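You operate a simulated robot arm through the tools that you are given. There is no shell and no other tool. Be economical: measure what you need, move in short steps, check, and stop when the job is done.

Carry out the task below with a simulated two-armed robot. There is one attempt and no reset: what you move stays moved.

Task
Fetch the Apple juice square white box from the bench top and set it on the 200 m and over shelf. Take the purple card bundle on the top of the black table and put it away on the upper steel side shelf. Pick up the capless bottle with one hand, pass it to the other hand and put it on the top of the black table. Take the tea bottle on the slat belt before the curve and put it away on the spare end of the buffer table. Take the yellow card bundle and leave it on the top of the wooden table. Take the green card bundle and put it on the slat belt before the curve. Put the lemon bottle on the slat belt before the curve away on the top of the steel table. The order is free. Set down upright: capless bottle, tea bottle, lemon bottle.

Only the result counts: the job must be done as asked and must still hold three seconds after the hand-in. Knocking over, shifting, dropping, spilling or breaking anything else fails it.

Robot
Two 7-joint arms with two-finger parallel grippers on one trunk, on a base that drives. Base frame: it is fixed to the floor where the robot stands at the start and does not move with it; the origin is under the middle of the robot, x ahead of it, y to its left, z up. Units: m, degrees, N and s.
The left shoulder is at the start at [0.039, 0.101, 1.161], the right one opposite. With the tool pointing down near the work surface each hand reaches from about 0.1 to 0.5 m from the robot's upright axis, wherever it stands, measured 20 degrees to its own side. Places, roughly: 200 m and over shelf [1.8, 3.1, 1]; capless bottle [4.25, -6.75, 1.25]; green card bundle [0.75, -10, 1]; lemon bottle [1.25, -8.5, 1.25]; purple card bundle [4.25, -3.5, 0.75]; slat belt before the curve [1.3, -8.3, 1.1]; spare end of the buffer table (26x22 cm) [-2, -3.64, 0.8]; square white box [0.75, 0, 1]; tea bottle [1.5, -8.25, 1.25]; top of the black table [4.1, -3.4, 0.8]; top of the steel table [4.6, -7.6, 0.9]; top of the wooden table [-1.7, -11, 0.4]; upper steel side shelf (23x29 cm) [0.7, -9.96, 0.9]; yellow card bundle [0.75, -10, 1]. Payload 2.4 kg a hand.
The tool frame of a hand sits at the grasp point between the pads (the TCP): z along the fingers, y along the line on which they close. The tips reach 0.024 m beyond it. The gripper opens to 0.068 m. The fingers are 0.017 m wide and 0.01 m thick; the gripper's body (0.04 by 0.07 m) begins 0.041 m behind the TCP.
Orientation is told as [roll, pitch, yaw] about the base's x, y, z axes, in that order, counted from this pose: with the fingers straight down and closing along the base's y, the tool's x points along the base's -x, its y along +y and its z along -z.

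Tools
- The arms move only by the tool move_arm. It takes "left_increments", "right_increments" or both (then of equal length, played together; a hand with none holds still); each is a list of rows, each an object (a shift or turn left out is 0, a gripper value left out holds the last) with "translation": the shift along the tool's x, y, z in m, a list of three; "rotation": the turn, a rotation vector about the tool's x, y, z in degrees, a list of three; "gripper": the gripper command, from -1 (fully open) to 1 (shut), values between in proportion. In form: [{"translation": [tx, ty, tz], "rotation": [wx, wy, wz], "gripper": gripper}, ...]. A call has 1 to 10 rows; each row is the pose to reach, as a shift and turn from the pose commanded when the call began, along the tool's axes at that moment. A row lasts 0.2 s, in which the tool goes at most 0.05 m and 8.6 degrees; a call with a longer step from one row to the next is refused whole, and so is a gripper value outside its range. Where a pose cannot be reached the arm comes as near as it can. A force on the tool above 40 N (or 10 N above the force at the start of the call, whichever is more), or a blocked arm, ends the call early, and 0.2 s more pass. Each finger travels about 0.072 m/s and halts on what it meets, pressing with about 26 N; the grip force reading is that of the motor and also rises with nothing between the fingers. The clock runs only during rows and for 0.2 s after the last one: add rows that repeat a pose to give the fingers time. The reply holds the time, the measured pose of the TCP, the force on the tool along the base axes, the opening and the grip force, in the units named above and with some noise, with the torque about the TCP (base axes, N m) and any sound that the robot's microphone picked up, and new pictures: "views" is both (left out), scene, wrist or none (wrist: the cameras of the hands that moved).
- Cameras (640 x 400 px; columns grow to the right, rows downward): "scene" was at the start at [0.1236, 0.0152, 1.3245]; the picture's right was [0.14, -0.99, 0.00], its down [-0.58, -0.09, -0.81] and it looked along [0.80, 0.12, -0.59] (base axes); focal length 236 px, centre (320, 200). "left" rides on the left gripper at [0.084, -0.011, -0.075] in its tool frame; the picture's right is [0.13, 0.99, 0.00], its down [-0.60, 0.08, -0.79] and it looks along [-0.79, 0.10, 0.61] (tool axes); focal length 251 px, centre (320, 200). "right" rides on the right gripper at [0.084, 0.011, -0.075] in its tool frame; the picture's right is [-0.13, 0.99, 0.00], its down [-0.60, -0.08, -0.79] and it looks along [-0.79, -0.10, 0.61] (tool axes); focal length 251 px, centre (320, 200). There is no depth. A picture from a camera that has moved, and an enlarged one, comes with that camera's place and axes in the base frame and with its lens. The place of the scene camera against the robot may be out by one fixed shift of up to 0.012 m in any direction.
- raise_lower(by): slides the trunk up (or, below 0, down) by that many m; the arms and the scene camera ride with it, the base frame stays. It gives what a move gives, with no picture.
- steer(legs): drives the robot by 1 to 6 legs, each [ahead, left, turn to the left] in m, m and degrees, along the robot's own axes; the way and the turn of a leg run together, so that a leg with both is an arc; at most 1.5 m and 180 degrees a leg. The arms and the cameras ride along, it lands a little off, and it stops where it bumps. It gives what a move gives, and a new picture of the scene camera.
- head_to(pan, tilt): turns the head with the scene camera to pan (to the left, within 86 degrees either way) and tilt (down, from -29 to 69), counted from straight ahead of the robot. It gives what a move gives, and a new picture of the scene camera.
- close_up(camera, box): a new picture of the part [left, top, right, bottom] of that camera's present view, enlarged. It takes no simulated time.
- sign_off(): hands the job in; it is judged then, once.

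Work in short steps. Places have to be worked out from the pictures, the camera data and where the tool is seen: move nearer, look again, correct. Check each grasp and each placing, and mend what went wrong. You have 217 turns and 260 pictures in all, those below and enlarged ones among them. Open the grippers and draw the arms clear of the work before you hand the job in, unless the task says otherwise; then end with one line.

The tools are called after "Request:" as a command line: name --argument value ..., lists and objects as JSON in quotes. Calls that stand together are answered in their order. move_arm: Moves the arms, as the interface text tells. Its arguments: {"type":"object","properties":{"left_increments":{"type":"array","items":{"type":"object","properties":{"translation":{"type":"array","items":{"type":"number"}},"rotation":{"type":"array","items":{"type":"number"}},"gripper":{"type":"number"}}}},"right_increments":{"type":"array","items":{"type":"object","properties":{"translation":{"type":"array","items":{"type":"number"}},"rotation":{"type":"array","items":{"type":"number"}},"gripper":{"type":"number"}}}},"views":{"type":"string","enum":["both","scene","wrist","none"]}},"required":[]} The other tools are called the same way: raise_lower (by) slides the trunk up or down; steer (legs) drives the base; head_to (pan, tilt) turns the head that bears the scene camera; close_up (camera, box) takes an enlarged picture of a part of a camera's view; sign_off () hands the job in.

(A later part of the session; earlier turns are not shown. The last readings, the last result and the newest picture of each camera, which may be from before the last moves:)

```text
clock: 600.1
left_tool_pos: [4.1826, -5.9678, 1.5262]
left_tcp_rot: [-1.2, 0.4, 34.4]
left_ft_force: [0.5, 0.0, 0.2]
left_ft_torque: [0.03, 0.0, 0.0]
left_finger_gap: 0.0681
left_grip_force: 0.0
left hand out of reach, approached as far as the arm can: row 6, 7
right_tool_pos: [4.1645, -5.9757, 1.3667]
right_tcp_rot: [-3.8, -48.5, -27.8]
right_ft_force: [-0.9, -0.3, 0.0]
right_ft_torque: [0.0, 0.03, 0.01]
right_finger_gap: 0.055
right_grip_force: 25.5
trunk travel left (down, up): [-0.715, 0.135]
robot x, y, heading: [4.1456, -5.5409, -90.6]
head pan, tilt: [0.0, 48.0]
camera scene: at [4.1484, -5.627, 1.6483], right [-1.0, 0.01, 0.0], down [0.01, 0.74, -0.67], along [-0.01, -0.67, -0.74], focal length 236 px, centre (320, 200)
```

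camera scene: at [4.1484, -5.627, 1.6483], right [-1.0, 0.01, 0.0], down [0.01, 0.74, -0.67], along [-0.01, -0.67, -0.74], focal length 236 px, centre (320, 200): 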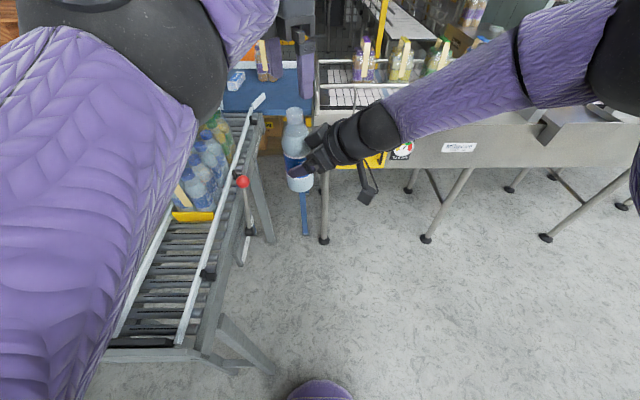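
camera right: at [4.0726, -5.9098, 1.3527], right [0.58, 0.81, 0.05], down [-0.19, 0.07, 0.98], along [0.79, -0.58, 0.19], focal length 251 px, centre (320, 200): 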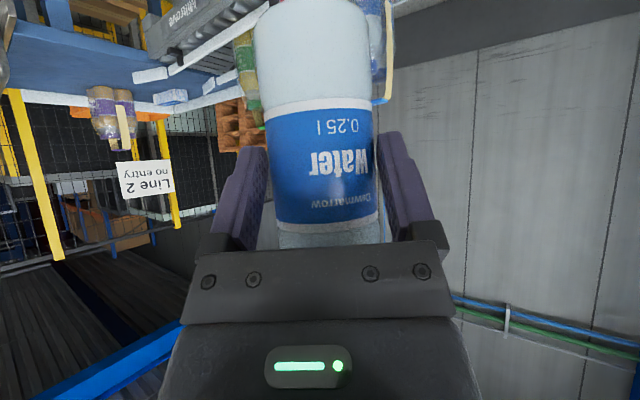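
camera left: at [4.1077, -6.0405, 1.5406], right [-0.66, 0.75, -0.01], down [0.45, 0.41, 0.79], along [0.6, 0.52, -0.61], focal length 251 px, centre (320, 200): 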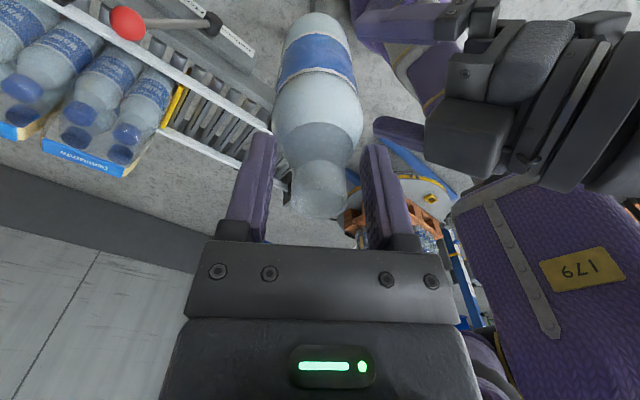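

The hand-over worked. I move the left hand aside and check the right hand's load.

Request:
move_arm --left_increments '[{"translation": [-0.025, -0.017, 0]}, {"translation": [-0.05, -0.034, 0]}, {"translation": [-0.075, -0.05, 0]}, {"translation": [-0.1, -0.067, 0]}, {"translation": [-0.13, -0.085, 0]}]' --views "scene"

```text
clock: 601.3
left_tool_pos: [4.3421, -5.9656, 1.5279]
left_tcp_rot: [-1.2, 0.4, 34.5]
left_ft_force: [0.3, 1.1, 0.0]
left_ft_torque: [-0.05, 0.0, 0.04]
left_finger_gap: 0.0675
left_grip_force: 0.0
left hand out of reach, approached as far as the arm can: row 1, 2
right_tool_pos: [4.166, -5.9748, 1.3675]
right_tcp_rot: [-3.8, -48.5, -27.8]
right_ft_force: [0.0, -0.1, 0.0]
right_ft_torque: [0.0, 0.06, -0.01]
right_finger_gap: 0.0547
right_grip_force: 26.2
trunk travel left (down, up): [-0.715, 0.135]
robot x, y, heading: [4.148, -5.5403, -90.8]
head pan, tilt: [0.0, 48.0]
camera scene: at [4.1502, -5.6264, 1.6483], right [-1.0, 0.01, 0.0], down [0.01, 0.74, -0.67], along [-0.01, -0.67, -0.74], focal length 236 px, centre (320, 200)
```

scene: 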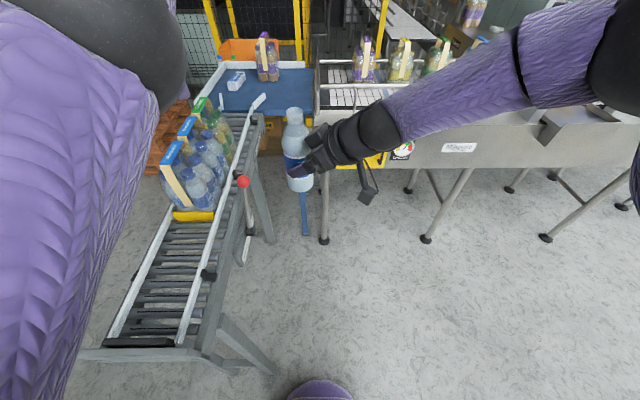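

Request:
close_up --camera "scene" --box '[240, 80, 420, 220]'

```text
2.86 times, centred on (330, 150) of scene
camera zoom: at [4.1502, -5.6264, 1.6483], right [-1.0, 0.01, 0.0], down [0.01, 0.74, -0.67], along [-0.01, -0.67, -0.74], focal length 675 px, centre (291, 343)
```

zoom: 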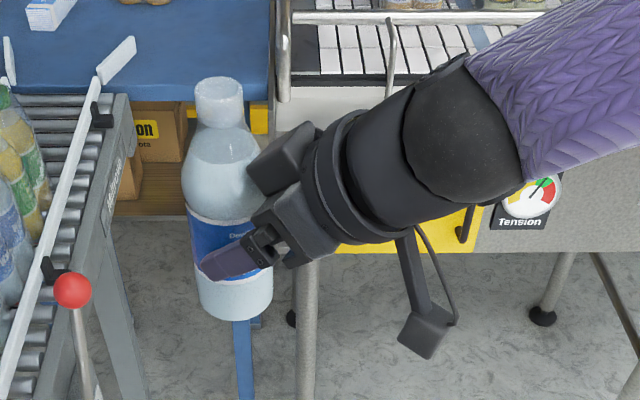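

The bottle is upright in the right hand, base ≈6 cm below the TCP. I turn to heading 60° and drive to the south side of the black table.

Request:
steer --legs '[[0, 0, 75], [0, 0, 75.8], [0.95, 0.74, 0]]'

Request:
head_to --pan 15 --tilt 40

```text
clock: 613.9
left_tool_pos: [3.9713, -3.8924, 1.5273]
left_tcp_rot: [-1.1, 0.3, -173.2]
left_ft_force: [0.7, 0.8, 0.2]
left_ft_torque: [0.01, -0.02, 0.02]
left_finger_gap: 0.0679
left_grip_force: 0.1
right_tool_pos: [4.1328, -3.9659, 1.3663]
right_tcp_rot: [-3.8, -48.5, 124.6]
right_ft_force: [0.7, 0.1, -0.1]
right_ft_torque: [-0.04, -0.06, 0.02]
right_finger_gap: 0.0548
right_grip_force: 25.4
trunk travel left (down, up): [-0.715, 0.135]
robot x, y, heading: [3.9501, -4.3574, 62.0]
head pan, tilt: [0.0, 48.0]
camera scene: at [3.9906, -4.2775, 1.6483], right [0.88, -0.47, 0.0], down [-0.35, -0.66, -0.67], along [0.32, 0.59, -0.74], focal length 236 px, centre (320, 200)
```

scene: 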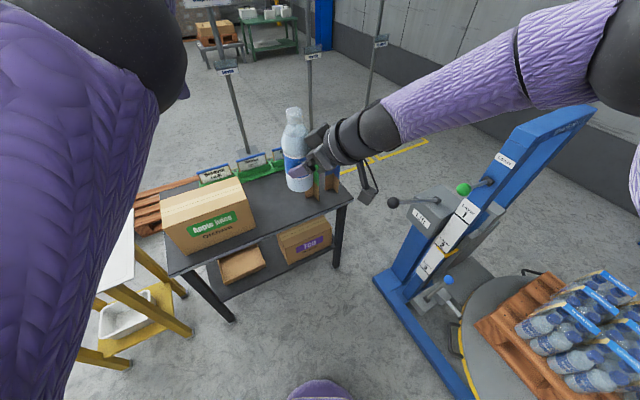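

```text
clock: 614.7
left_tool_pos: [3.9722, -3.8924, 1.5274]
left_tcp_rot: [-1.3, 0.5, -173.1]
left_ft_force: [-0.6, 0.7, 0.0]
left_ft_torque: [0.01, -0.04, 0.01]
left_finger_gap: 0.0681
left_grip_force: 0.1
right_tool_pos: [4.1328, -3.9649, 1.3671]
right_tcp_rot: [-3.9, -48.5, 124.7]
right_ft_force: [0.4, 0.3, 0.3]
right_ft_torque: [-0.02, -0.02, 0.01]
right_finger_gap: 0.0546
right_grip_force: 26.4
trunk travel left (down, up): [-0.715, 0.135]
robot x, y, heading: [3.947, -4.36, 61.9]
head pan, tilt: [15.0, 40.0]
camera scene: at [3.9729, -4.2646, 1.6597], right [0.97, -0.23, 0.0], down [-0.15, -0.63, -0.77], along [0.18, 0.75, -0.64], focal length 236 px, centre (320, 200)
```

scene: 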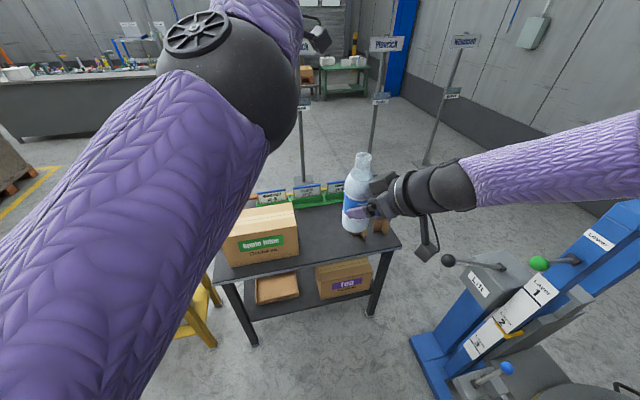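

I drive so the bottle comes over (4.14, −3.57), between the box and the green corner board, then lower the trunk 0.3 m.

Request:
steer --legs '[[0.34, 0.16, 0]]'

Request:
raise_lower --by -0.28

Request:
close_up --camera "scene" --box '[0, 0, 640, 400]'

```text
clock: 617.1
left_tool_pos: [3.9915, -3.5218, 1.5265]
left_tcp_rot: [-1.2, 0.4, -173.1]
left_ft_force: [-0.3, -0.8, -0.2]
left_ft_torque: [0.02, 0.01, 0.02]
left_finger_gap: 0.0679
left_grip_force: 0.1
right_tool_pos: [4.1522, -3.5958, 1.3654]
right_tcp_rot: [-3.7, -48.5, 124.6]
right_ft_force: [-0.5, 0.7, 0.8]
right_ft_torque: [-0.05, -0.01, -0.01]
right_finger_gap: 0.0546
right_grip_force: 26.2
trunk travel left (down, up): [-0.715, 0.135]
robot x, y, heading: [3.967, -3.991, 61.8]
head pan, tilt: [15.0, 40.0]
camera scene: at [3.9922, -3.8935, 1.6597], right [0.97, -0.23, 0.0], down [-0.15, -0.63, -0.77], along [0.17, 0.75, -0.64], focal length 236 px, centre (320, 200)
```

scene: 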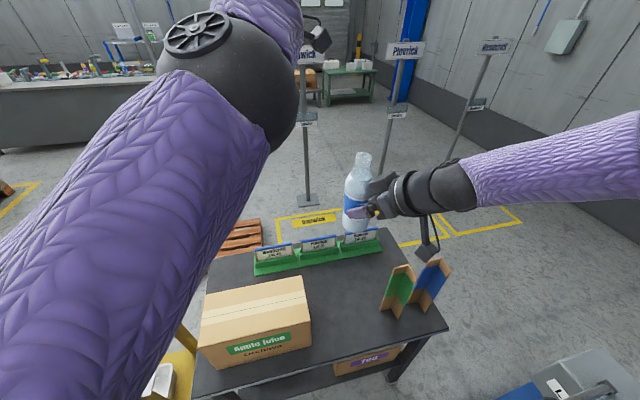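

```text
clock: 619.9
left_tool_pos: [3.9922, -3.521, 1.2473]
left_tcp_rot: [-1.2, 0.4, -173.1]
left_ft_force: [0.5, 0.2, -0.5]
left_ft_torque: [0.02, 0.01, 0.01]
left_finger_gap: 0.0679
left_grip_force: 0.0
right_tool_pos: [4.152, -3.5952, 1.0868]
right_tcp_rot: [-3.8, -48.6, 124.5]
right_ft_force: [0.1, 0.4, -0.1]
right_ft_torque: [-0.1, -0.02, 0.02]
right_finger_gap: 0.0545
right_grip_force: 25.8
trunk travel left (down, up): [-0.435, 0.415]
robot x, y, heading: [3.9651, -3.9899, 61.7]
head pan, tilt: [15.0, 40.0]
```

```text
1.00 times, centred on (320, 200) of scene (not enlarged: the box is as wide or as high as the picture)
camera zoom: at [3.9997, -3.8802, 1.3792], right [0.97, -0.23, 0.0], down [-0.15, -0.63, -0.77], along [0.17, 0.75, -0.64], focal length 236 px, centre (320, 200)
```

zoom: 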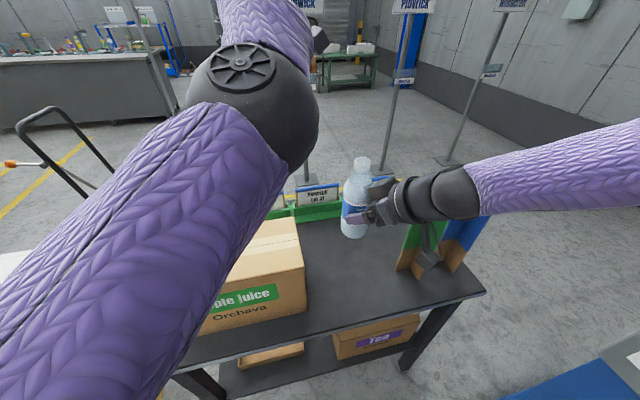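

The forearm would come close to the corner boards when lowered. I rotate the robot ~8° clockwise and shift slightly so the forearm stays south of them.

Request:
steer --legs '[[-0.012, 0.055, -7.7]]'

Request:
move_arm --right_increments '[{"translation": [0.0225, 0, 0.02]}, {"translation": [0.045, 0, 0.04]}, {"translation": [0.067, 0, 0.06]}, {"translation": [0.09, 0, 0.08]}, {"translation": [0.112, 0, 0.1]}]' --views "scene"

```text
clock: 620.9
left_tool_pos: [3.9974, -3.5094, 1.2481]
left_tcp_rot: [-1.1, 0.4, 179.3]
left_ft_force: [-0.2, 0.3, 1.0]
left_ft_torque: [-0.01, 0.03, 0.0]
left_finger_gap: 0.0681
left_grip_force: 0.1
right_tool_pos: [4.1482, -3.6025, 1.0863]
right_tcp_rot: [-3.8, -48.4, 116.9]
right_ft_force: [-0.2, 0.1, 0.2]
right_ft_torque: [-0.05, -0.04, 0.0]
right_finger_gap: 0.0546
right_grip_force: 26.7
trunk travel left (down, up): [-0.435, 0.415]
robot x, y, heading: [3.9124, -3.9695, 54.4]
head pan, tilt: [15.0, 40.0]
camera scene: at [3.9588, -3.8657, 1.3792], right [0.93, -0.35, 0.0], down [-0.23, -0.6, -0.77], along [0.27, 0.72, -0.64], focal length 236 px, centre (320, 200)
```

scene: 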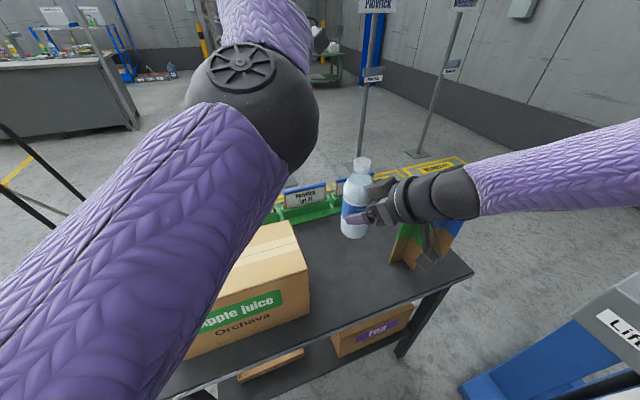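

```text
clock: 622.1
left_tool_pos: [3.9999, -3.5104, 1.2473]
left_tcp_rot: [-1.2, 0.5, 179.3]
left_ft_force: [0.4, 0.0, 0.9]
left_ft_torque: [0.0, 0.01, 0.02]
left_finger_gap: 0.068
left_grip_force: 0.0
right_tool_pos: [4.1531, -3.602, 0.9336]
right_tcp_rot: [-3.9, -48.5, 117.0]
right_ft_force: [0.5, 0.5, 0.0]
right_ft_torque: [-0.09, -0.07, -0.03]
right_finger_gap: 0.0546
right_grip_force: 25.8
trunk travel left (down, up): [-0.435, 0.415]
robot x, y, heading: [3.909, -3.9739, 54.2]
head pan, tilt: [15.0, 40.0]
camera scene: at [3.9595, -3.8659, 1.3791], right [0.93, -0.35, 0.0], down [-0.23, -0.6, -0.77], along [0.27, 0.72, -0.64], focal length 236 px, centre (320, 200)
```

scene: 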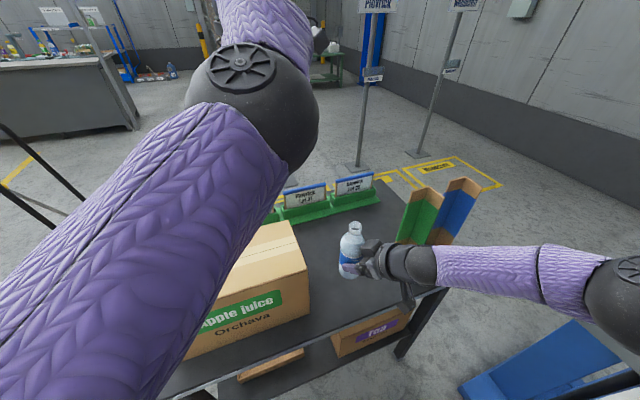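

Clear of the boards. I lower 7 cm more and zoom in.

Request:
move_arm --right_increments '[{"translation": [0.0175, 0, 0.0155]}, {"translation": [0.035, 0, 0.031]}, {"translation": [0.0525, 0, 0.0465]}]' --views "none"

Request:
close_up --camera "scene" --box '[280, 180, 480, 330]'

```text
clock: 622.9
left_tool_pos: [3.9991, -3.5096, 1.2485]
left_tcp_rot: [-1.1, 0.4, 179.4]
left_ft_force: [0.2, -0.2, 0.0]
left_ft_torque: [0.0, 0.03, -0.02]
left_finger_gap: 0.0679
left_grip_force: 0.1
right_tool_pos: [4.1549, -3.5989, 0.8664]
right_tcp_rot: [-3.9, -48.5, 117.0]
right_ft_force: [1.0, -0.2, 0.2]
right_ft_torque: [-0.07, -0.02, 0.02]
right_finger_gap: 0.0546
right_grip_force: 26.0
trunk travel left (down, up): [-0.435, 0.415]
robot x, y, heading: [3.913, -3.9672, 54.3]
head pan, tilt: [15.0, 40.0]
```

```text
2.67 times, centred on (380, 255) of scene
camera zoom: at [3.9593, -3.8659, 1.3791], right [0.93, -0.35, 0.0], down [-0.23, -0.6, -0.77], along [0.27, 0.72, -0.64], focal length 630 px, centre (160, 53)
```

zoom: 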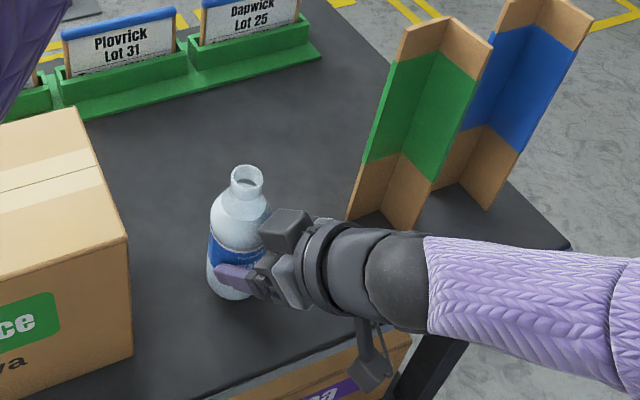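

Request:
move_arm --right_increments '[{"translation": [0.005, 0, 0.0045]}, {"translation": [0.01, 0, 0.009]}, {"translation": [0.0135, 0, 0.012]}]' --views "none"

Request:
move_arm --right_increments '[{"translation": [0.003, 0, 0.0027]}, {"translation": [0.006, 0, 0.0054]}]' --views "none"

Request:
close_up --camera "scene" --box '[320, 200, 440, 300]'

```text
clock: 623.7
left_tool_pos: [3.999, -3.5103, 1.2481]
left_tcp_rot: [-1.2, 0.4, 179.3]
left_ft_force: [-0.4, -0.6, 0.5]
left_ft_torque: [0.0, 0.02, -0.01]
left_finger_gap: 0.068
left_grip_force: 0.1
right_tool_pos: [4.1574, -3.5989, 0.8485]
right_tcp_rot: [-4.0, -48.6, 117.0]
right_ft_force: [1.7, 6.3, 16.4]
right_ft_torque: [0.41, 0.16, -0.14]
right_finger_gap: 0.0546
right_grip_force: 26.2
trunk travel left (down, up): [-0.435, 0.415]
robot x, y, heading: [3.9119, -3.9696, 54.1]
head pan, tilt: [15.0, 40.0]
```

```text
clock: 624.3
left_tool_pos: [3.9991, -3.5116, 1.2482]
left_tcp_rot: [-1.2, 0.3, 179.3]
left_ft_force: [-0.6, -0.4, -0.3]
left_ft_torque: [0.01, 0.01, -0.02]
left_finger_gap: 0.0679
left_grip_force: 0.0
right_tool_pos: [4.1577, -3.6011, 0.8418]
right_tcp_rot: [-3.8, -48.5, 117.0]
right_ft_force: [3.7, -5.9, 18.2]
right_ft_torque: [0.32, 0.12, 0.01]
right_finger_gap: 0.0533
right_grip_force: 25.9
trunk travel left (down, up): [-0.435, 0.415]
robot x, y, heading: [3.9122, -3.9699, 54.2]
head pan, tilt: [15.0, 40.0]
```

```text
4.00 times, centred on (380, 250) of scene
camera zoom: at [3.959, -3.8682, 1.3794], right [0.93, -0.36, 0.0], down [-0.23, -0.6, -0.77], along [0.27, 0.72, -0.64], focal length 945 px, centre (80, 0)
```

zoom: 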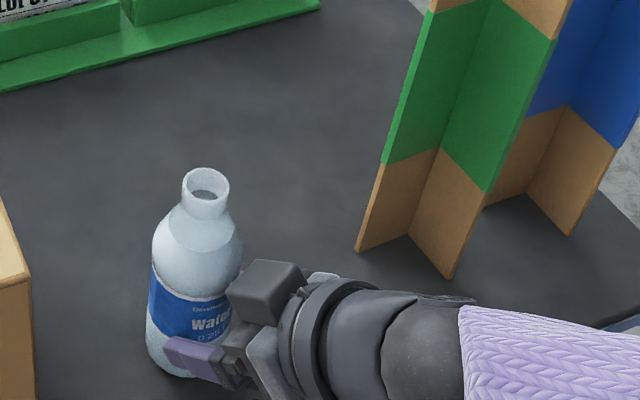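

The bottle stands on the table (18 N). I open slowly and withdraw along the tool axis, back and up.

Request:
move_arm --right_increments '[{"translation": [0, 0, 0], "gripper": 0}, {"translation": [0, 0, 0], "gripper": -0.8}, {"translation": [0, 0, 0], "gripper": -1}, {"translation": [0, 0, 0], "gripper": -1}, {"translation": [0, 0, -0.02]}, {"translation": [0, 0, -0.05]}, {"translation": [0, 0, -0.08]}, {"translation": [0, 0, -0.12]}]' --views "scene"

```text
clock: 626.1
left_tool_pos: [3.9992, -3.5112, 1.2481]
left_tcp_rot: [-1.2, 0.3, 179.2]
left_ft_force: [0.1, 0.2, -1.0]
left_ft_torque: [0.0, 0.04, 0.01]
left_finger_gap: 0.0681
left_grip_force: 0.1
right_tool_pos: [4.1945, -3.6815, 0.9212]
right_tcp_rot: [-3.7, -48.5, 117.0]
right_ft_force: [0.0, -0.8, -0.1]
right_ft_torque: [0.06, 0.0, 0.03]
right_finger_gap: 0.0679
right_grip_force: 0.0
trunk travel left (down, up): [-0.435, 0.415]
robot x, y, heading: [3.913, -3.9711, 54.3]
head pan, tilt: [15.0, 40.0]
camera scene: at [3.9593, -3.8667, 1.3792], right [0.93, -0.35, 0.0], down [-0.23, -0.6, -0.77], along [0.27, 0.72, -0.64], focal length 236 px, centre (320, 200)
```

scene: 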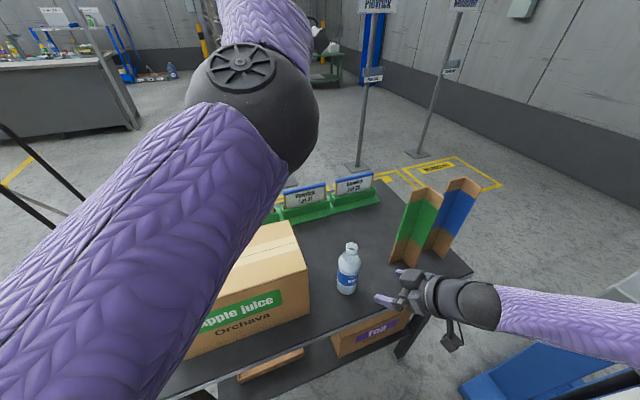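

The capless bottle stands upright on the black table. Now the tea bottle: I raise the trunk, back out and drive back towards the belt.

Request:
raise_lower --by 0.28

Request:
steer --legs '[[-0.5, 0, 0], [0, 0, -54.3], [0, -1.3, 0], [-1.45, 0, 0], [-1.45, 0, 0], [-0.6, 0, 0]]'

```text
clock: 628.9
left_tool_pos: [3.9988, -3.5102, 1.5272]
left_tcp_rot: [-1.1, 0.4, 179.2]
left_ft_force: [-0.8, 0.2, -0.1]
left_ft_torque: [0.0, 0.0, -0.01]
left_finger_gap: 0.0681
left_grip_force: 0.0
right_tool_pos: [4.1922, -3.6824, 1.1989]
right_tcp_rot: [-3.7, -48.5, 117.0]
right_ft_force: [0.3, -1.3, 0.0]
right_ft_torque: [-0.01, 0.01, -0.02]
right_finger_gap: 0.0679
right_grip_force: 0.0
trunk travel left (down, up): [-0.715, 0.135]
robot x, y, heading: [3.9111, -3.9701, 54.6]
head pan, tilt: [15.0, 40.0]
```

```text
clock: 657.3
left_tool_pos: [0.4741, -5.4239, 1.5284]
left_tcp_rot: [-1.2, 0.4, 124.8]
left_ft_force: [-0.8, -0.3, -0.3]
left_ft_torque: [-0.03, -0.03, 0.03]
left_finger_gap: 0.0681
left_grip_force: 0.0
right_tool_pos: [0.4459, -5.6806, 1.2003]
right_tcp_rot: [-3.8, -48.5, 62.5]
right_ft_force: [1.4, -0.1, -0.7]
right_ft_torque: [0.02, -0.02, -0.01]
right_finger_gap: 0.0679
right_grip_force: 0.1
trunk travel left (down, up): [-0.715, 0.135]
robot x, y, heading: [0.0494, -5.6156, -0.7]
head pan, tilt: [15.0, 40.0]
camera scene: at [0.144, -5.5944, 1.6598], right [0.25, -0.97, 0.0], down [-0.62, -0.16, -0.77], along [0.74, 0.19, -0.64], focal length 236 px, centre (320, 200)
```

scene: 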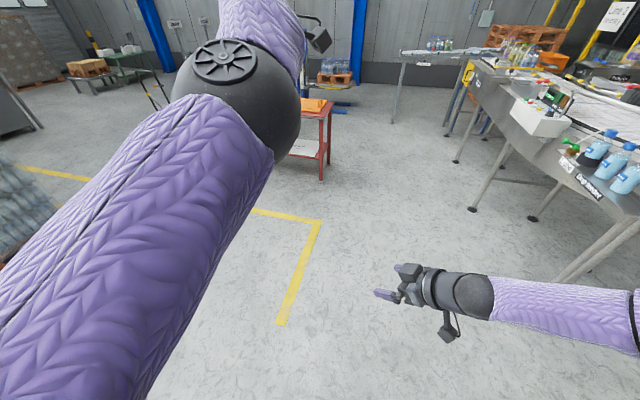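

I strafe south to y≈−8.17 and turn the right hand to the tea-grasp orientation while raising it.

Request:
steer --legs '[[0, -1.3, 0.7], [0, -1.25, 0]]'

Request:
move_arm --right_increments '[{"translation": [-0.025, 0, -0.022], "rotation": [4.9, 0, 4.8]}, {"translation": [-0.05, 0, -0.044], "rotation": [9.8, 0, 9.7]}, {"translation": [-0.075, 0, -0.066], "rotation": [14.7, 0, 14.5]}, {"translation": [-0.1, 0, -0.088], "rotation": [19.6, 0, 19.3]}, {"translation": [-0.125, 0, -0.11], "rotation": [24.5, 0, 24.2]}, {"translation": [-0.15, 0, -0.132], "rotation": [29.2, 0, 29]}]' --views "none"

```text
clock: 669.6
left_tool_pos: [0.5047, -7.9397, 1.5272]
left_tcp_rot: [-1.2, 0.4, 125.0]
left_ft_force: [-0.6, 0.1, -0.3]
left_ft_torque: [0.01, 0.0, 0.01]
left_finger_gap: 0.0681
left_grip_force: 0.1
right_tool_pos: [0.4776, -8.1973, 1.2002]
right_tcp_rot: [-3.8, -48.5, 62.8]
right_ft_force: [-0.6, -0.1, -0.5]
right_ft_torque: [-0.01, -0.01, 0.02]
right_finger_gap: 0.068
right_grip_force: 0.0
trunk travel left (down, up): [-0.715, 0.135]
robot x, y, heading: [0.083, -8.1375, 0.1]
head pan, tilt: [15.0, 40.0]
camera scene: at [0.1757, -8.115, 1.6598], right [0.26, -0.97, 0.0], down [-0.62, -0.17, -0.77], along [0.74, 0.2, -0.64], focal length 236 px, centre (320, 200)
```

scene: 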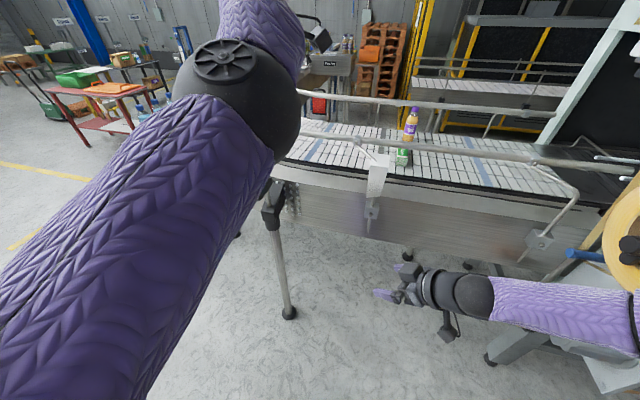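

```text
clock: 671.0
left_tool_pos: [0.5037, -7.9404, 1.5273]
left_tcp_rot: [-1.1, 0.3, 125.1]
left_ft_force: [0.1, 0.3, 0.5]
left_ft_torque: [-0.03, 0.01, 0.01]
left_finger_gap: 0.068
left_grip_force: 0.1
right_tool_pos: [0.4728, -8.1919, 1.3982]
right_tcp_rot: [0.6, -49.4, 18.4]
right_ft_force: [-0.4, -0.3, 0.3]
right_ft_torque: [0.02, -0.03, 0.0]
right_finger_gap: 0.0682
right_grip_force: 0.1
trunk travel left (down, up): [-0.715, 0.135]
robot x, y, heading: [0.0823, -8.1389, 0.2]
head pan, tilt: [15.0, 40.0]
```

I drive in to the rail, extend the hand over it and lower the trunk to bottle height, then check with the wrist camera.

Request:
steer --legs '[[0.64, -0.03, -0.2]]'

Request:
move_arm --right_increments '[{"translation": [-0.02, -0.03, 0.024]}, {"translation": [-0.041, -0.06, 0.048]}, {"translation": [-0.063, -0.09, 0.073]}, {"translation": [-0.0847, -0.122, 0.0986]}]' --views "none"

Request:
raise_lower --by -0.19

Request:
close_up --camera "right" --box '[0, 0, 640, 400]'

```text
clock: 674.6
left_tool_pos: [1.1557, -7.975, 1.5266]
left_tcp_rot: [-1.1, 0.3, 124.7]
left_ft_force: [0.6, 0.7, -0.4]
left_ft_torque: [-0.01, 0.04, 0.02]
left_finger_gap: 0.0681
left_grip_force: 0.1
right_tool_pos: [1.1199, -8.2264, 1.3966]
right_tcp_rot: [0.5, -49.4, 18.1]
right_ft_force: [0.5, 0.2, 0.3]
right_ft_torque: [-0.01, -0.01, 0.06]
right_finger_gap: 0.068
right_grip_force: 0.1
trunk travel left (down, up): [-0.715, 0.135]
robot x, y, heading: [0.7303, -8.1694, -0.4]
head pan, tilt: [15.0, 40.0]
camera scene: at [0.8246, -8.1474, 1.6597], right [0.25, -0.97, 0.0], down [-0.62, -0.16, -0.77], along [0.74, 0.19, -0.64], focal length 236 px, centre (320, 200)
```

scene: 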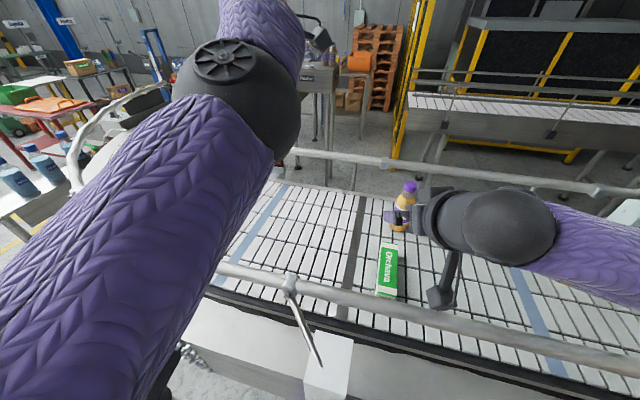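

```text
clock: 675.6
left_tool_pos: [1.1564, -7.9754, 1.5277]
left_tcp_rot: [-1.0, 0.4, 124.7]
left_ft_force: [0.4, 1.2, 0.3]
left_ft_torque: [0.0, 0.05, -0.03]
left_finger_gap: 0.0679
left_grip_force: 0.0
right_tool_pos: [1.2817, -8.3035, 1.3952]
right_tcp_rot: [0.5, -49.5, 18.1]
right_ft_force: [0.7, -0.2, 0.5]
right_ft_torque: [0.03, 0.02, 0.01]
right_finger_gap: 0.068
right_grip_force: 0.0
trunk travel left (down, up): [-0.715, 0.135]
robot x, y, heading: [0.7275, -8.1711, -0.2]
head pan, tilt: [15.0, 40.0]
```

```text
clock: 677.7
left_tool_pos: [1.1556, -7.9761, 1.3381]
left_tcp_rot: [-1.1, 0.4, 124.7]
left_ft_force: [0.7, 0.3, 0.4]
left_ft_torque: [-0.01, 0.01, -0.02]
left_finger_gap: 0.0679
left_grip_force: 0.1
right_tool_pos: [1.2819, -8.3024, 1.2058]
right_tcp_rot: [0.5, -49.3, 18.1]
right_ft_force: [0.7, 0.6, 1.1]
right_ft_torque: [-0.02, -0.03, -0.04]
right_finger_gap: 0.068
right_grip_force: 0.1
trunk travel left (down, up): [-0.525, 0.325]
robot x, y, heading: [0.7296, -8.17, -0.2]
head pan, tilt: [15.0, 40.0]
```

```text
1.00 times, centred on (320, 200) of right (not enlarged: the box is as wide or as high as the picture)
camera zoom: at [1.1698, -8.3276, 1.1913], right [-0.23, 0.97, 0.1], down [-0.17, -0.15, 0.97], along [0.96, 0.21, 0.2], focal length 251 px, centre (320, 200)
```

zoom: 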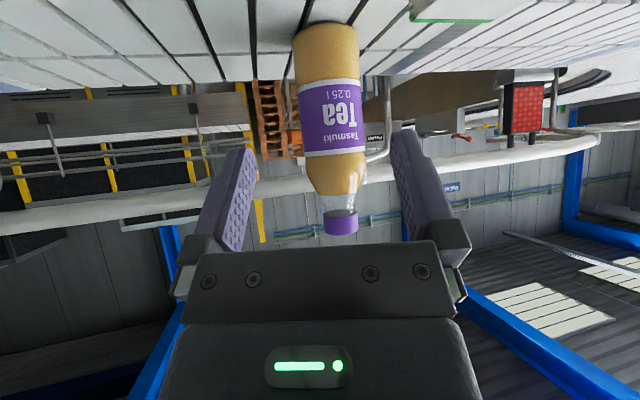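

Tea centre ≈(1.384, −8.261), 8 mm off my line. I align and advance 9.5 cm in small steps.

Request:
move_arm --right_increments '[{"translation": [0.004, 0.008, 0.003]}, {"translation": [-0.008, 0.008, 0.022]}, {"translation": [-0.022, 0.008, 0.042]}, {"translation": [-0.036, 0.008, 0.062]}, {"translation": [-0.0498, 0.008, 0.0824]}]' --views "wrist"

```text
clock: 678.9
left_tool_pos: [1.1546, -7.976, 1.3381]
left_tcp_rot: [-1.1, 0.4, 124.7]
left_ft_force: [0.5, 0.6, -1.0]
left_ft_torque: [0.0, -0.01, -0.02]
left_finger_gap: 0.0681
left_grip_force: 0.1
right_tool_pos: [1.3224, -8.2815, 1.1973]
right_tcp_rot: [0.5, -49.6, 18.0]
right_ft_force: [-0.3, 0.2, -0.3]
right_ft_torque: [-0.01, 0.01, 0.04]
right_finger_gap: 0.0681
right_grip_force: 0.0
right hand out of reach, approached as far as the arm can: row 4, 5
trunk travel left (down, up): [-0.525, 0.325]
robot x, y, heading: [0.7291, -8.1699, -0.4]
head pan, tilt: [15.0, 40.0]
camera right: at [1.2113, -8.3057, 1.1826], right [-0.23, 0.97, 0.1], down [-0.17, -0.15, 0.97], along [0.96, 0.21, 0.2], focal length 251 px, centre (320, 200)
```

right: 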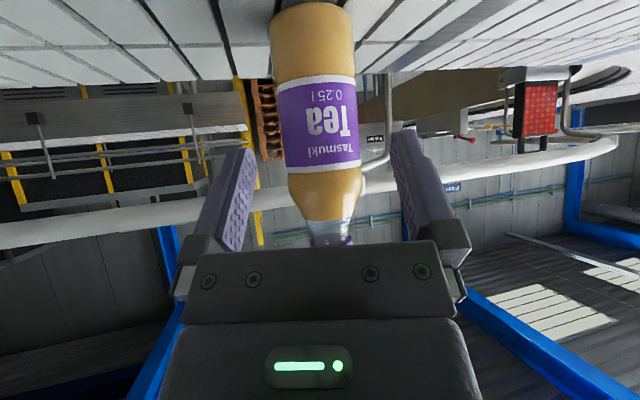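

Aligned, but the arm is 5 cm short. A flatter pitch extends the reach, so I continue while pitching 12° more.

Request:
move_arm --right_increments '[{"translation": [0, 0, 0], "rotation": [0, -4, 0]}, {"translation": [-0.008, 0, 0.01], "rotation": [0, -8, 0]}, {"translation": [-0.017, 0, 0.02], "rotation": [0, -12, 0]}, {"translation": [-0.026, 0, 0.03], "rotation": [0, -12, 0]}, {"translation": [-0.034, 0, 0.04], "rotation": [0, -12, 0]}]' --views "none"

```text
clock: 680.1
left_tool_pos: [1.1546, -7.9752, 1.3379]
left_tcp_rot: [-1.1, 0.4, 124.7]
left_ft_force: [0.2, 0.5, 0.0]
left_ft_torque: [0.01, -0.03, 0.01]
left_finger_gap: 0.068
left_grip_force: 0.2
right_tool_pos: [1.3435, -8.2712, 1.199]
right_tcp_rot: [0.7, -61.5, 17.9]
right_ft_force: [-0.2, 0.6, -0.1]
right_ft_torque: [0.01, -0.02, -0.02]
right_finger_gap: 0.068
right_grip_force: 0.2
right hand out of reach, approached as far as the arm can: row 4, 5
trunk travel left (down, up): [-0.525, 0.325]
robot x, y, heading: [0.7296, -8.1701, -0.4]
head pan, tilt: [15.0, 40.0]
```

Another 3 cm needed; I creep the base 0.03 m forward with the fingers straddling the bottle.

Request:
steer --legs '[[0.032, 0.006, 0]]'

Request:
close_up --camera "right" --box '[0, 0, 640, 400]'

```text
clock: 681.0
left_tool_pos: [1.1884, -7.9716, 1.3365]
left_tcp_rot: [-1.2, 0.3, 124.7]
left_ft_force: [0.4, 0.5, 0.4]
left_ft_torque: [0.0, 0.02, -0.04]
left_finger_gap: 0.0682
left_grip_force: 0.1
right_tool_pos: [1.3762, -8.2649, 1.1968]
right_tcp_rot: [0.7, -61.3, 17.8]
right_ft_force: [0.4, 0.2, -0.3]
right_ft_torque: [0.02, 0.0, 0.04]
right_finger_gap: 0.068
right_grip_force: 0.0
trunk travel left (down, up): [-0.525, 0.325]
robot x, y, heading: [0.7634, -8.169, -0.4]
head pan, tilt: [15.0, 40.0]
camera scene: at [0.8655, -8.1414, 1.4694], right [0.25, -0.97, 0.0], down [-0.62, -0.16, -0.76], along [0.74, 0.19, -0.64], focal length 236 px, centre (320, 200)
```

scene: 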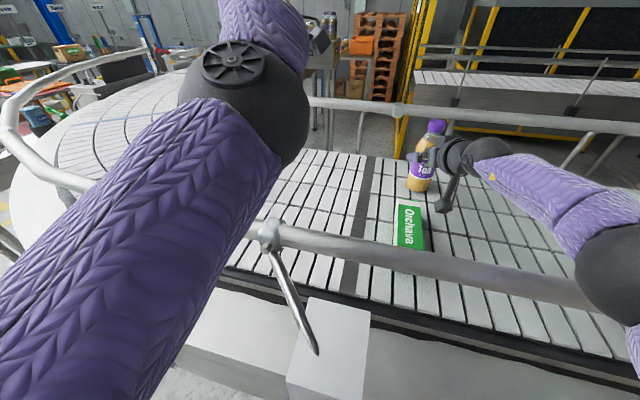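

```text
1.00 times, centred on (320, 200) of right (not enlarged: the box is as wide or as high as the picture)
camera zoom: at [1.2712, -8.288, 1.1599], right [-0.25, 0.96, 0.12], down [-0.36, -0.21, 0.91], along [0.9, 0.19, 0.4], focal length 251 px, centre (320, 200)
```

zoom: 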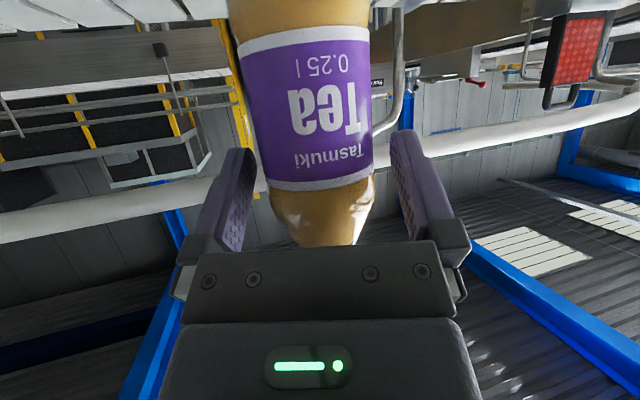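

The bottle is between the fingers. I close and lift with the trunk.

Request:
move_arm --right_increments '[{"gripper": 0}, {"gripper": 1}, {"gripper": 1}, {"gripper": 1}, {"gripper": 1}]' --views "none"

Request:
raise_lower --by 0.25

Request:
steer --legs '[[-0.65, 0, 0.4]]'

```text
clock: 682.2
left_tool_pos: [1.1869, -7.9703, 1.3369]
left_tcp_rot: [-1.3, 0.4, 124.8]
left_ft_force: [-0.2, 0.2, 0.1]
left_ft_torque: [0.0, 0.0, 0.0]
left_finger_gap: 0.0679
left_grip_force: 0.2
right_tool_pos: [1.3773, -8.2653, 1.1977]
right_tcp_rot: [0.7, -61.4, 17.7]
right_ft_force: [-1.5, 0.3, 0.0]
right_ft_torque: [0.05, 0.11, -0.04]
right_finger_gap: 0.0549
right_grip_force: 26.2
trunk travel left (down, up): [-0.525, 0.325]
robot x, y, heading: [0.7599, -8.1695, -0.3]
head pan, tilt: [15.0, 40.0]
```

```text
clock: 684.8
left_tool_pos: [1.1877, -7.9704, 1.5863]
left_tcp_rot: [-1.0, 0.4, 124.7]
left_ft_force: [0.6, 0.3, 0.2]
left_ft_torque: [0.01, -0.02, 0.0]
left_finger_gap: 0.0679
left_grip_force: 0.1
right_tool_pos: [1.3736, -8.2646, 1.4582]
right_tcp_rot: [0.0, -62.4, 18.3]
right_ft_force: [0.4, -0.3, -2.6]
right_ft_torque: [-0.04, 0.04, 0.03]
right_finger_gap: 0.0549
right_grip_force: 26.2
trunk travel left (down, up): [-0.775, 0.075]
robot x, y, heading: [0.7606, -8.1661, -0.4]
head pan, tilt: [15.0, 40.0]
```

```text
clock: 688.2
left_tool_pos: [0.5752, -7.964, 1.5877]
left_tcp_rot: [-1.1, 0.5, 125.6]
left_ft_force: [0.3, 0.5, -0.5]
left_ft_torque: [0.03, 0.0, -0.02]
left_finger_gap: 0.0677
left_grip_force: 0.1
right_tool_pos: [0.7655, -8.2564, 1.4576]
right_tcp_rot: [0.0, -62.3, 19.1]
right_ft_force: [0.3, 0.0, -2.7]
right_ft_torque: [-0.02, 0.04, 0.01]
right_finger_gap: 0.0546
right_grip_force: 25.8
trunk travel left (down, up): [-0.775, 0.075]
robot x, y, heading: [0.1522, -8.1665, 0.3]
head pan, tilt: [15.0, 40.0]
camera scene: at [0.2467, -8.1407, 1.7197], right [0.27, -0.96, 0.0], down [-0.62, -0.17, -0.77], along [0.74, 0.2, -0.64], focal length 236 px, centre (320, 200)
```

scene: 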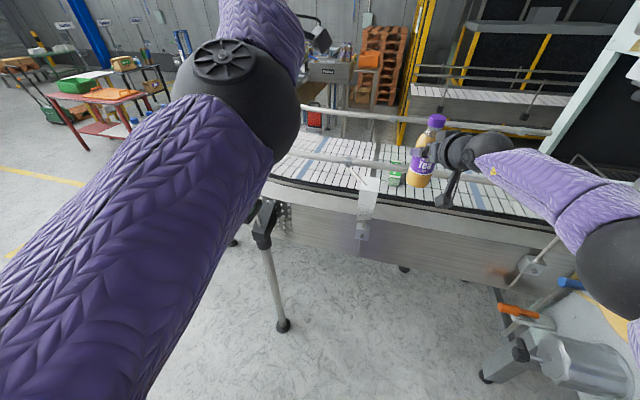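

Tea is held (base 9 cm below TCP). I drive north and turn towards the buffer table at (−2, −3.64).

Request:
steer --legs '[[0, 1.3, 0], [0, 1.4, 0], [0, 0, 75], [0, 0, 70]]'

Request:
head_to --pan -5 --tilt 22

```text
clock: 707.5
left_tool_pos: [-0.2443, -5.3538, 1.5867]
left_tcp_rot: [-1.2, 0.4, -93.8]
left_ft_force: [0.6, -0.6, -0.2]
left_ft_torque: [0.01, -0.02, 0.02]
left_finger_gap: 0.068
left_grip_force: 0.1
right_tool_pos: [-0.2055, -5.0077, 1.4586]
right_tcp_rot: [-0.1, -62.4, 160.0]
right_ft_force: [-0.1, -0.4, -2.6]
right_ft_torque: [-0.03, -0.04, -0.02]
right_finger_gap: 0.0544
right_grip_force: 25.9
trunk travel left (down, up): [-0.775, 0.075]
robot x, y, heading: [0.2099, -5.4654, 141.2]
head pan, tilt: [15.0, 40.0]
camera scene: at [0.1257, -5.4221, 1.7197], right [0.4, 0.91, 0.0], down [0.59, -0.26, -0.77], along [-0.7, 0.31, -0.64], focal length 236 px, centre (320, 200)
```

scene: 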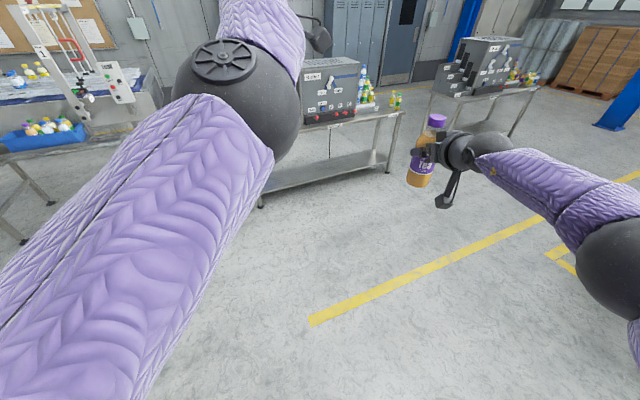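

```text
clock: 708.4
left_tool_pos: [-0.245, -5.3544, 1.5871]
left_tcp_rot: [-1.1, 0.5, -93.7]
left_ft_force: [0.4, 0.6, -0.5]
left_ft_torque: [0.0, 0.0, -0.04]
left_finger_gap: 0.0679
left_grip_force: 0.0
right_tool_pos: [-0.2065, -5.0072, 1.4575]
right_tcp_rot: [0.1, -62.3, 159.8]
right_ft_force: [-0.6, -0.9, -3.1]
right_ft_torque: [-0.02, -0.07, -0.03]
right_finger_gap: 0.0544
right_grip_force: 26.6
trunk travel left (down, up): [-0.775, 0.075]
robot x, y, heading: [0.2121, -5.4649, 140.9]
head pan, tilt: [-5.0, 22.0]
camera scene: at [0.1366, -5.3922, 1.7478], right [0.69, 0.72, 0.0], down [0.27, -0.26, -0.93], along [-0.67, 0.64, -0.38], focal length 236 px, centre (320, 200)
```

scene: 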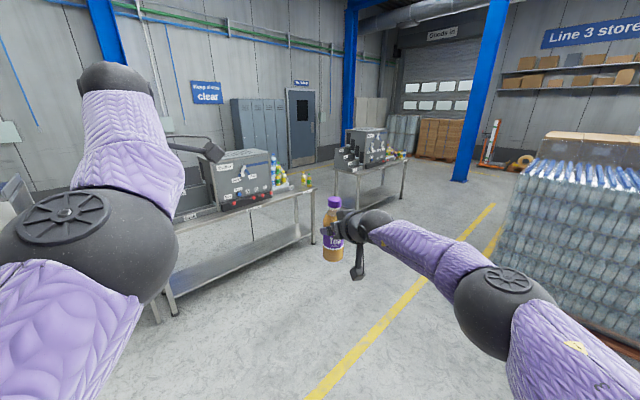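

The buffer table's spare end is its north-east end at (−2.0, −3.64). I drive to stand east of it, facing west.

Request:
steer --legs '[[0, 0, 39], [1.16, 0, 0], [0, -0.9, 0], [0, -0.83, 0]]'

Request:
head_to --pan -5 --tilt 36

```text
clock: 724.6
left_tool_pos: [-1.4409, -3.9929, 1.5877]
left_tcp_rot: [-1.1, 0.5, -54.4]
left_ft_force: [-0.6, 1.1, -0.8]
left_ft_torque: [-0.02, -0.01, 0.03]
left_finger_gap: 0.0682
left_grip_force: 0.0
right_tool_pos: [-1.6312, -3.7016, 1.4574]
right_tcp_rot: [0.0, -62.3, -160.8]
right_ft_force: [0.3, 0.0, -3.1]
right_ft_torque: [0.01, -0.07, -0.03]
right_finger_gap: 0.0546
right_grip_force: 25.6
trunk travel left (down, up): [-0.775, 0.075]
robot x, y, heading: [-1.0193, -3.7904, -179.9]
head pan, tilt: [-5.0, 22.0]
camera scene: at [-1.1201, -3.7815, 1.7479], right [0.08, 1.0, 0.0], down [0.37, -0.03, -0.93], along [-0.92, 0.07, -0.38], focal length 236 px, centre (320, 200)
```

scene: 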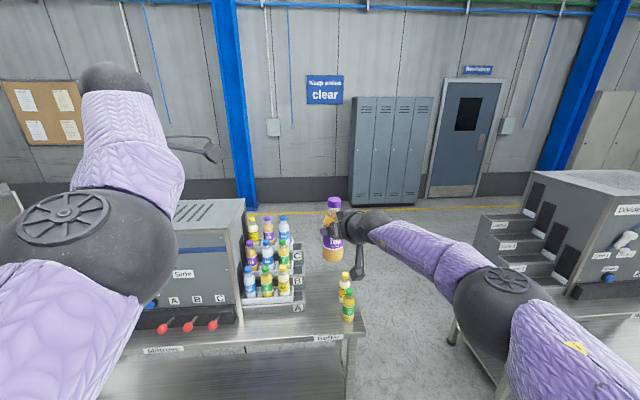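

```text
clock: 725.3
left_tool_pos: [-1.441, -3.9938, 1.587]
left_tcp_rot: [-1.1, 0.4, -54.4]
left_ft_force: [0.0, 0.1, -0.4]
left_ft_torque: [-0.01, -0.01, -0.01]
left_finger_gap: 0.0679
left_grip_force: 0.0
right_tool_pos: [-1.6319, -3.7009, 1.4569]
right_tcp_rot: [0.0, -62.3, -160.7]
right_ft_force: [-0.3, 0.6, -2.5]
right_ft_torque: [0.03, -0.03, -0.01]
right_finger_gap: 0.0541
right_grip_force: 26.5
trunk travel left (down, up): [-0.775, 0.075]
robot x, y, heading: [-1.0199, -3.7906, -179.5]
head pan, tilt: [-5.0, 36.0]
camera scene: at [-1.1148, -3.7823, 1.7258], right [0.08, 1.0, 0.0], down [0.59, -0.05, -0.81], along [-0.81, 0.06, -0.59], focal length 236 px, centre (320, 200)
```

scene: 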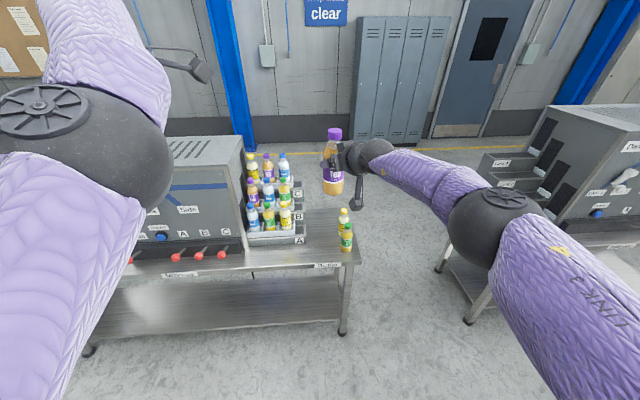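

Request:
close_up --camera "scene" --box '[230, 150, 400, 290]'

```text
2.86 times, centred on (315, 220) of scene
camera zoom: at [-1.1148, -3.7823, 1.7258], right [0.08, 1.0, 0.0], down [0.59, -0.05, -0.81], along [-0.81, 0.06, -0.59], focal length 675 px, centre (334, 143)
```

zoom: 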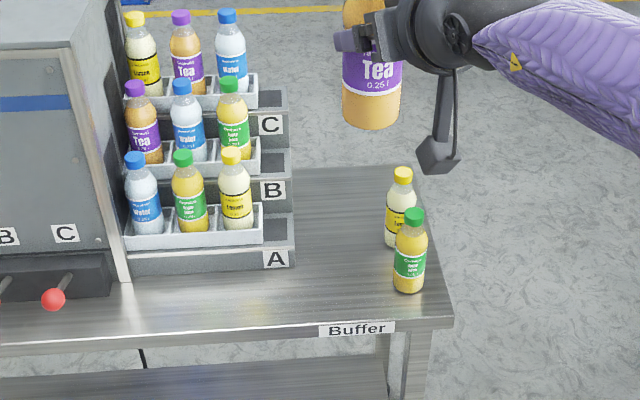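

The free spot lies between the steps (y≈−3.79) and two small bottles (y≈−3.59); target ≈(−2.0, −3.71). I swing the left hand outward, turn slightly and move in.

Request:
move_arm --left_increments '[{"translation": [-0.035, -0.003, 0]}, {"translation": [-0.07, -0.006, 0]}, {"translation": [-0.105, -0.008, 0]}, {"translation": [-0.14, -0.01, 0]}, {"translation": [-0.17, -0.012, 0]}]' --views "none"

Request:
steer --legs '[[0, 0, -8.5], [0.36, 0.141, 0]]'

```text
clock: 726.5
left_tool_pos: [-1.3496, -4.1407, 1.5861]
left_tcp_rot: [-1.1, 0.4, -54.3]
left_ft_force: [-0.2, -0.4, 0.9]
left_ft_torque: [0.0, -0.02, 0.02]
left_finger_gap: 0.0682
left_grip_force: 0.0
right_tool_pos: [-1.6328, -3.7027, 1.4574]
right_tcp_rot: [-0.1, -62.3, -160.7]
right_ft_force: [-0.1, -0.6, -2.3]
right_ft_torque: [0.03, -0.06, 0.02]
right_finger_gap: 0.0541
right_grip_force: 26.2
trunk travel left (down, up): [-0.775, 0.075]
robot x, y, heading: [-1.0165, -3.7905, -179.2]
head pan, tilt: [-5.0, 36.0]
```

```text
clock: 729.6
left_tool_pos: [-1.7879, -4.1735, 1.5848]
left_tcp_rot: [-1.1, 0.5, -62.9]
left_ft_force: [-0.9, -1.0, 0.1]
left_ft_torque: [-0.03, 0.0, 0.02]
left_finger_gap: 0.0678
left_grip_force: 0.1
right_tool_pos: [-2.0, -3.699, 1.4574]
right_tcp_rot: [0.0, -62.2, -169.2]
right_ft_force: [-0.8, -0.6, -2.6]
right_ft_torque: [0.02, -0.05, 0.02]
right_finger_gap: 0.0541
right_grip_force: 26.0
trunk travel left (down, up): [-0.775, 0.075]
robot x, y, heading: [-1.4065, -3.8747, 172.0]
head pan, tilt: [-5.0, 36.0]
camera scene: at [-1.5007, -3.8545, 1.7257], right [0.23, 0.97, 0.0], down [0.57, -0.13, -0.81], along [-0.79, 0.18, -0.59], focal length 236 px, centre (320, 200)
```

scene: 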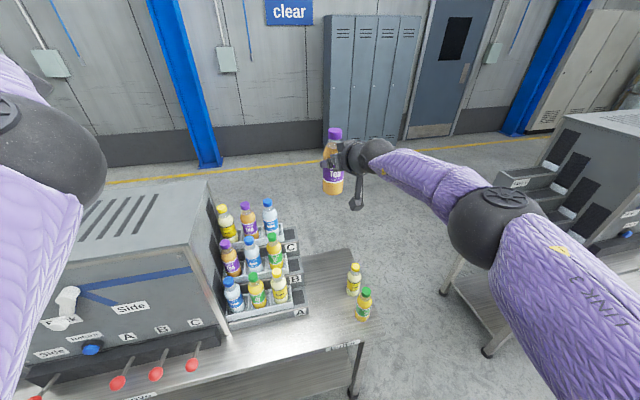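

Good alignment. I draw the left hand back 6 cm more and lower the trunk 0.35 m.

Request:
move_arm --left_increments '[{"translation": [-0.017, 0.025, 0]}, {"translation": [-0.034, 0.049, 0]}]' --views "none"

Request:
raise_lower --by -0.35

Request:
move_arm --right_increments '[{"translation": [0.027, 0, 0.014]}, {"translation": [0.053, 0, 0.028]}, {"translation": [0.08, 0, 0.042]}]' --views "scene"

```text
clock: 730.2
left_tool_pos: [-1.7285, -4.1838, 1.5854]
left_tcp_rot: [-1.0, 0.3, -63.0]
left_ft_force: [0.2, -0.3, -1.2]
left_ft_torque: [0.01, -0.01, 0.0]
left_finger_gap: 0.0679
left_grip_force: 0.1
right_tool_pos: [-1.9988, -3.6986, 1.4573]
right_tcp_rot: [-0.1, -62.3, -169.3]
right_ft_force: [0.4, 0.1, -3.5]
right_ft_torque: [0.0, -0.06, 0.03]
right_finger_gap: 0.0539
right_grip_force: 26.1
trunk travel left (down, up): [-0.775, 0.075]
robot x, y, heading: [-1.4031, -3.8758, 171.8]
head pan, tilt: [-5.0, 36.0]
```

```text
clock: 733.7
left_tool_pos: [-1.7274, -4.181, 1.2358]
left_tcp_rot: [-1.3, 0.4, -62.8]
left_ft_force: [-0.3, 0.6, 0.2]
left_ft_torque: [0.04, 0.0, 0.0]
left_finger_gap: 0.0681
left_grip_force: 0.0
right_tool_pos: [-1.9992, -3.6984, 1.1086]
right_tcp_rot: [-0.1, -62.2, -169.4]
right_ft_force: [1.1, -0.6, -2.0]
right_ft_torque: [0.0, -0.05, -0.01]
right_finger_gap: 0.0538
right_grip_force: 25.7
trunk travel left (down, up): [-0.425, 0.425]
robot x, y, heading: [-1.4101, -3.8757, 171.9]
head pan, tilt: [-5.0, 36.0]
```

```text
clock: 734.5
left_tool_pos: [-1.7277, -4.182, 1.2353]
left_tcp_rot: [-1.1, 0.4, -62.9]
left_ft_force: [-0.6, 0.0, -1.0]
left_ft_torque: [-0.02, 0.01, -0.01]
left_finger_gap: 0.0681
left_grip_force: 0.0
right_tool_pos: [-1.9981, -3.6984, 1.0215]
right_tcp_rot: [0.0, -62.3, -169.5]
right_ft_force: [0.1, 0.1, -2.9]
right_ft_torque: [0.01, -0.05, 0.02]
right_finger_gap: 0.054
right_grip_force: 26.1
trunk travel left (down, up): [-0.425, 0.425]
robot x, y, heading: [-1.4016, -3.8789, 172.1]
head pan, tilt: [-5.0, 36.0]
camera scene: at [-1.5178, -3.8521, 1.3751], right [0.23, 0.97, 0.0], down [0.57, -0.13, -0.81], along [-0.79, 0.18, -0.59], focal length 236 px, centre (320, 200)
```

scene: 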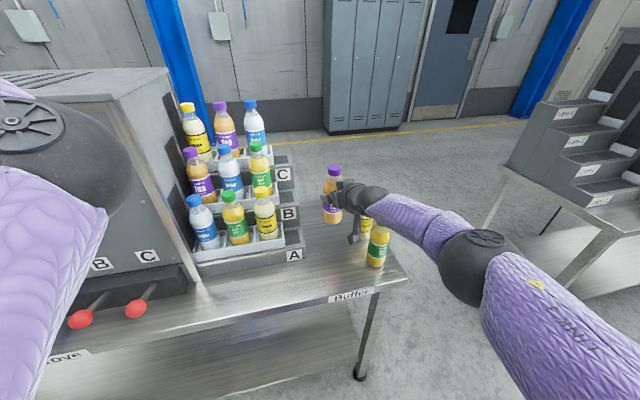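

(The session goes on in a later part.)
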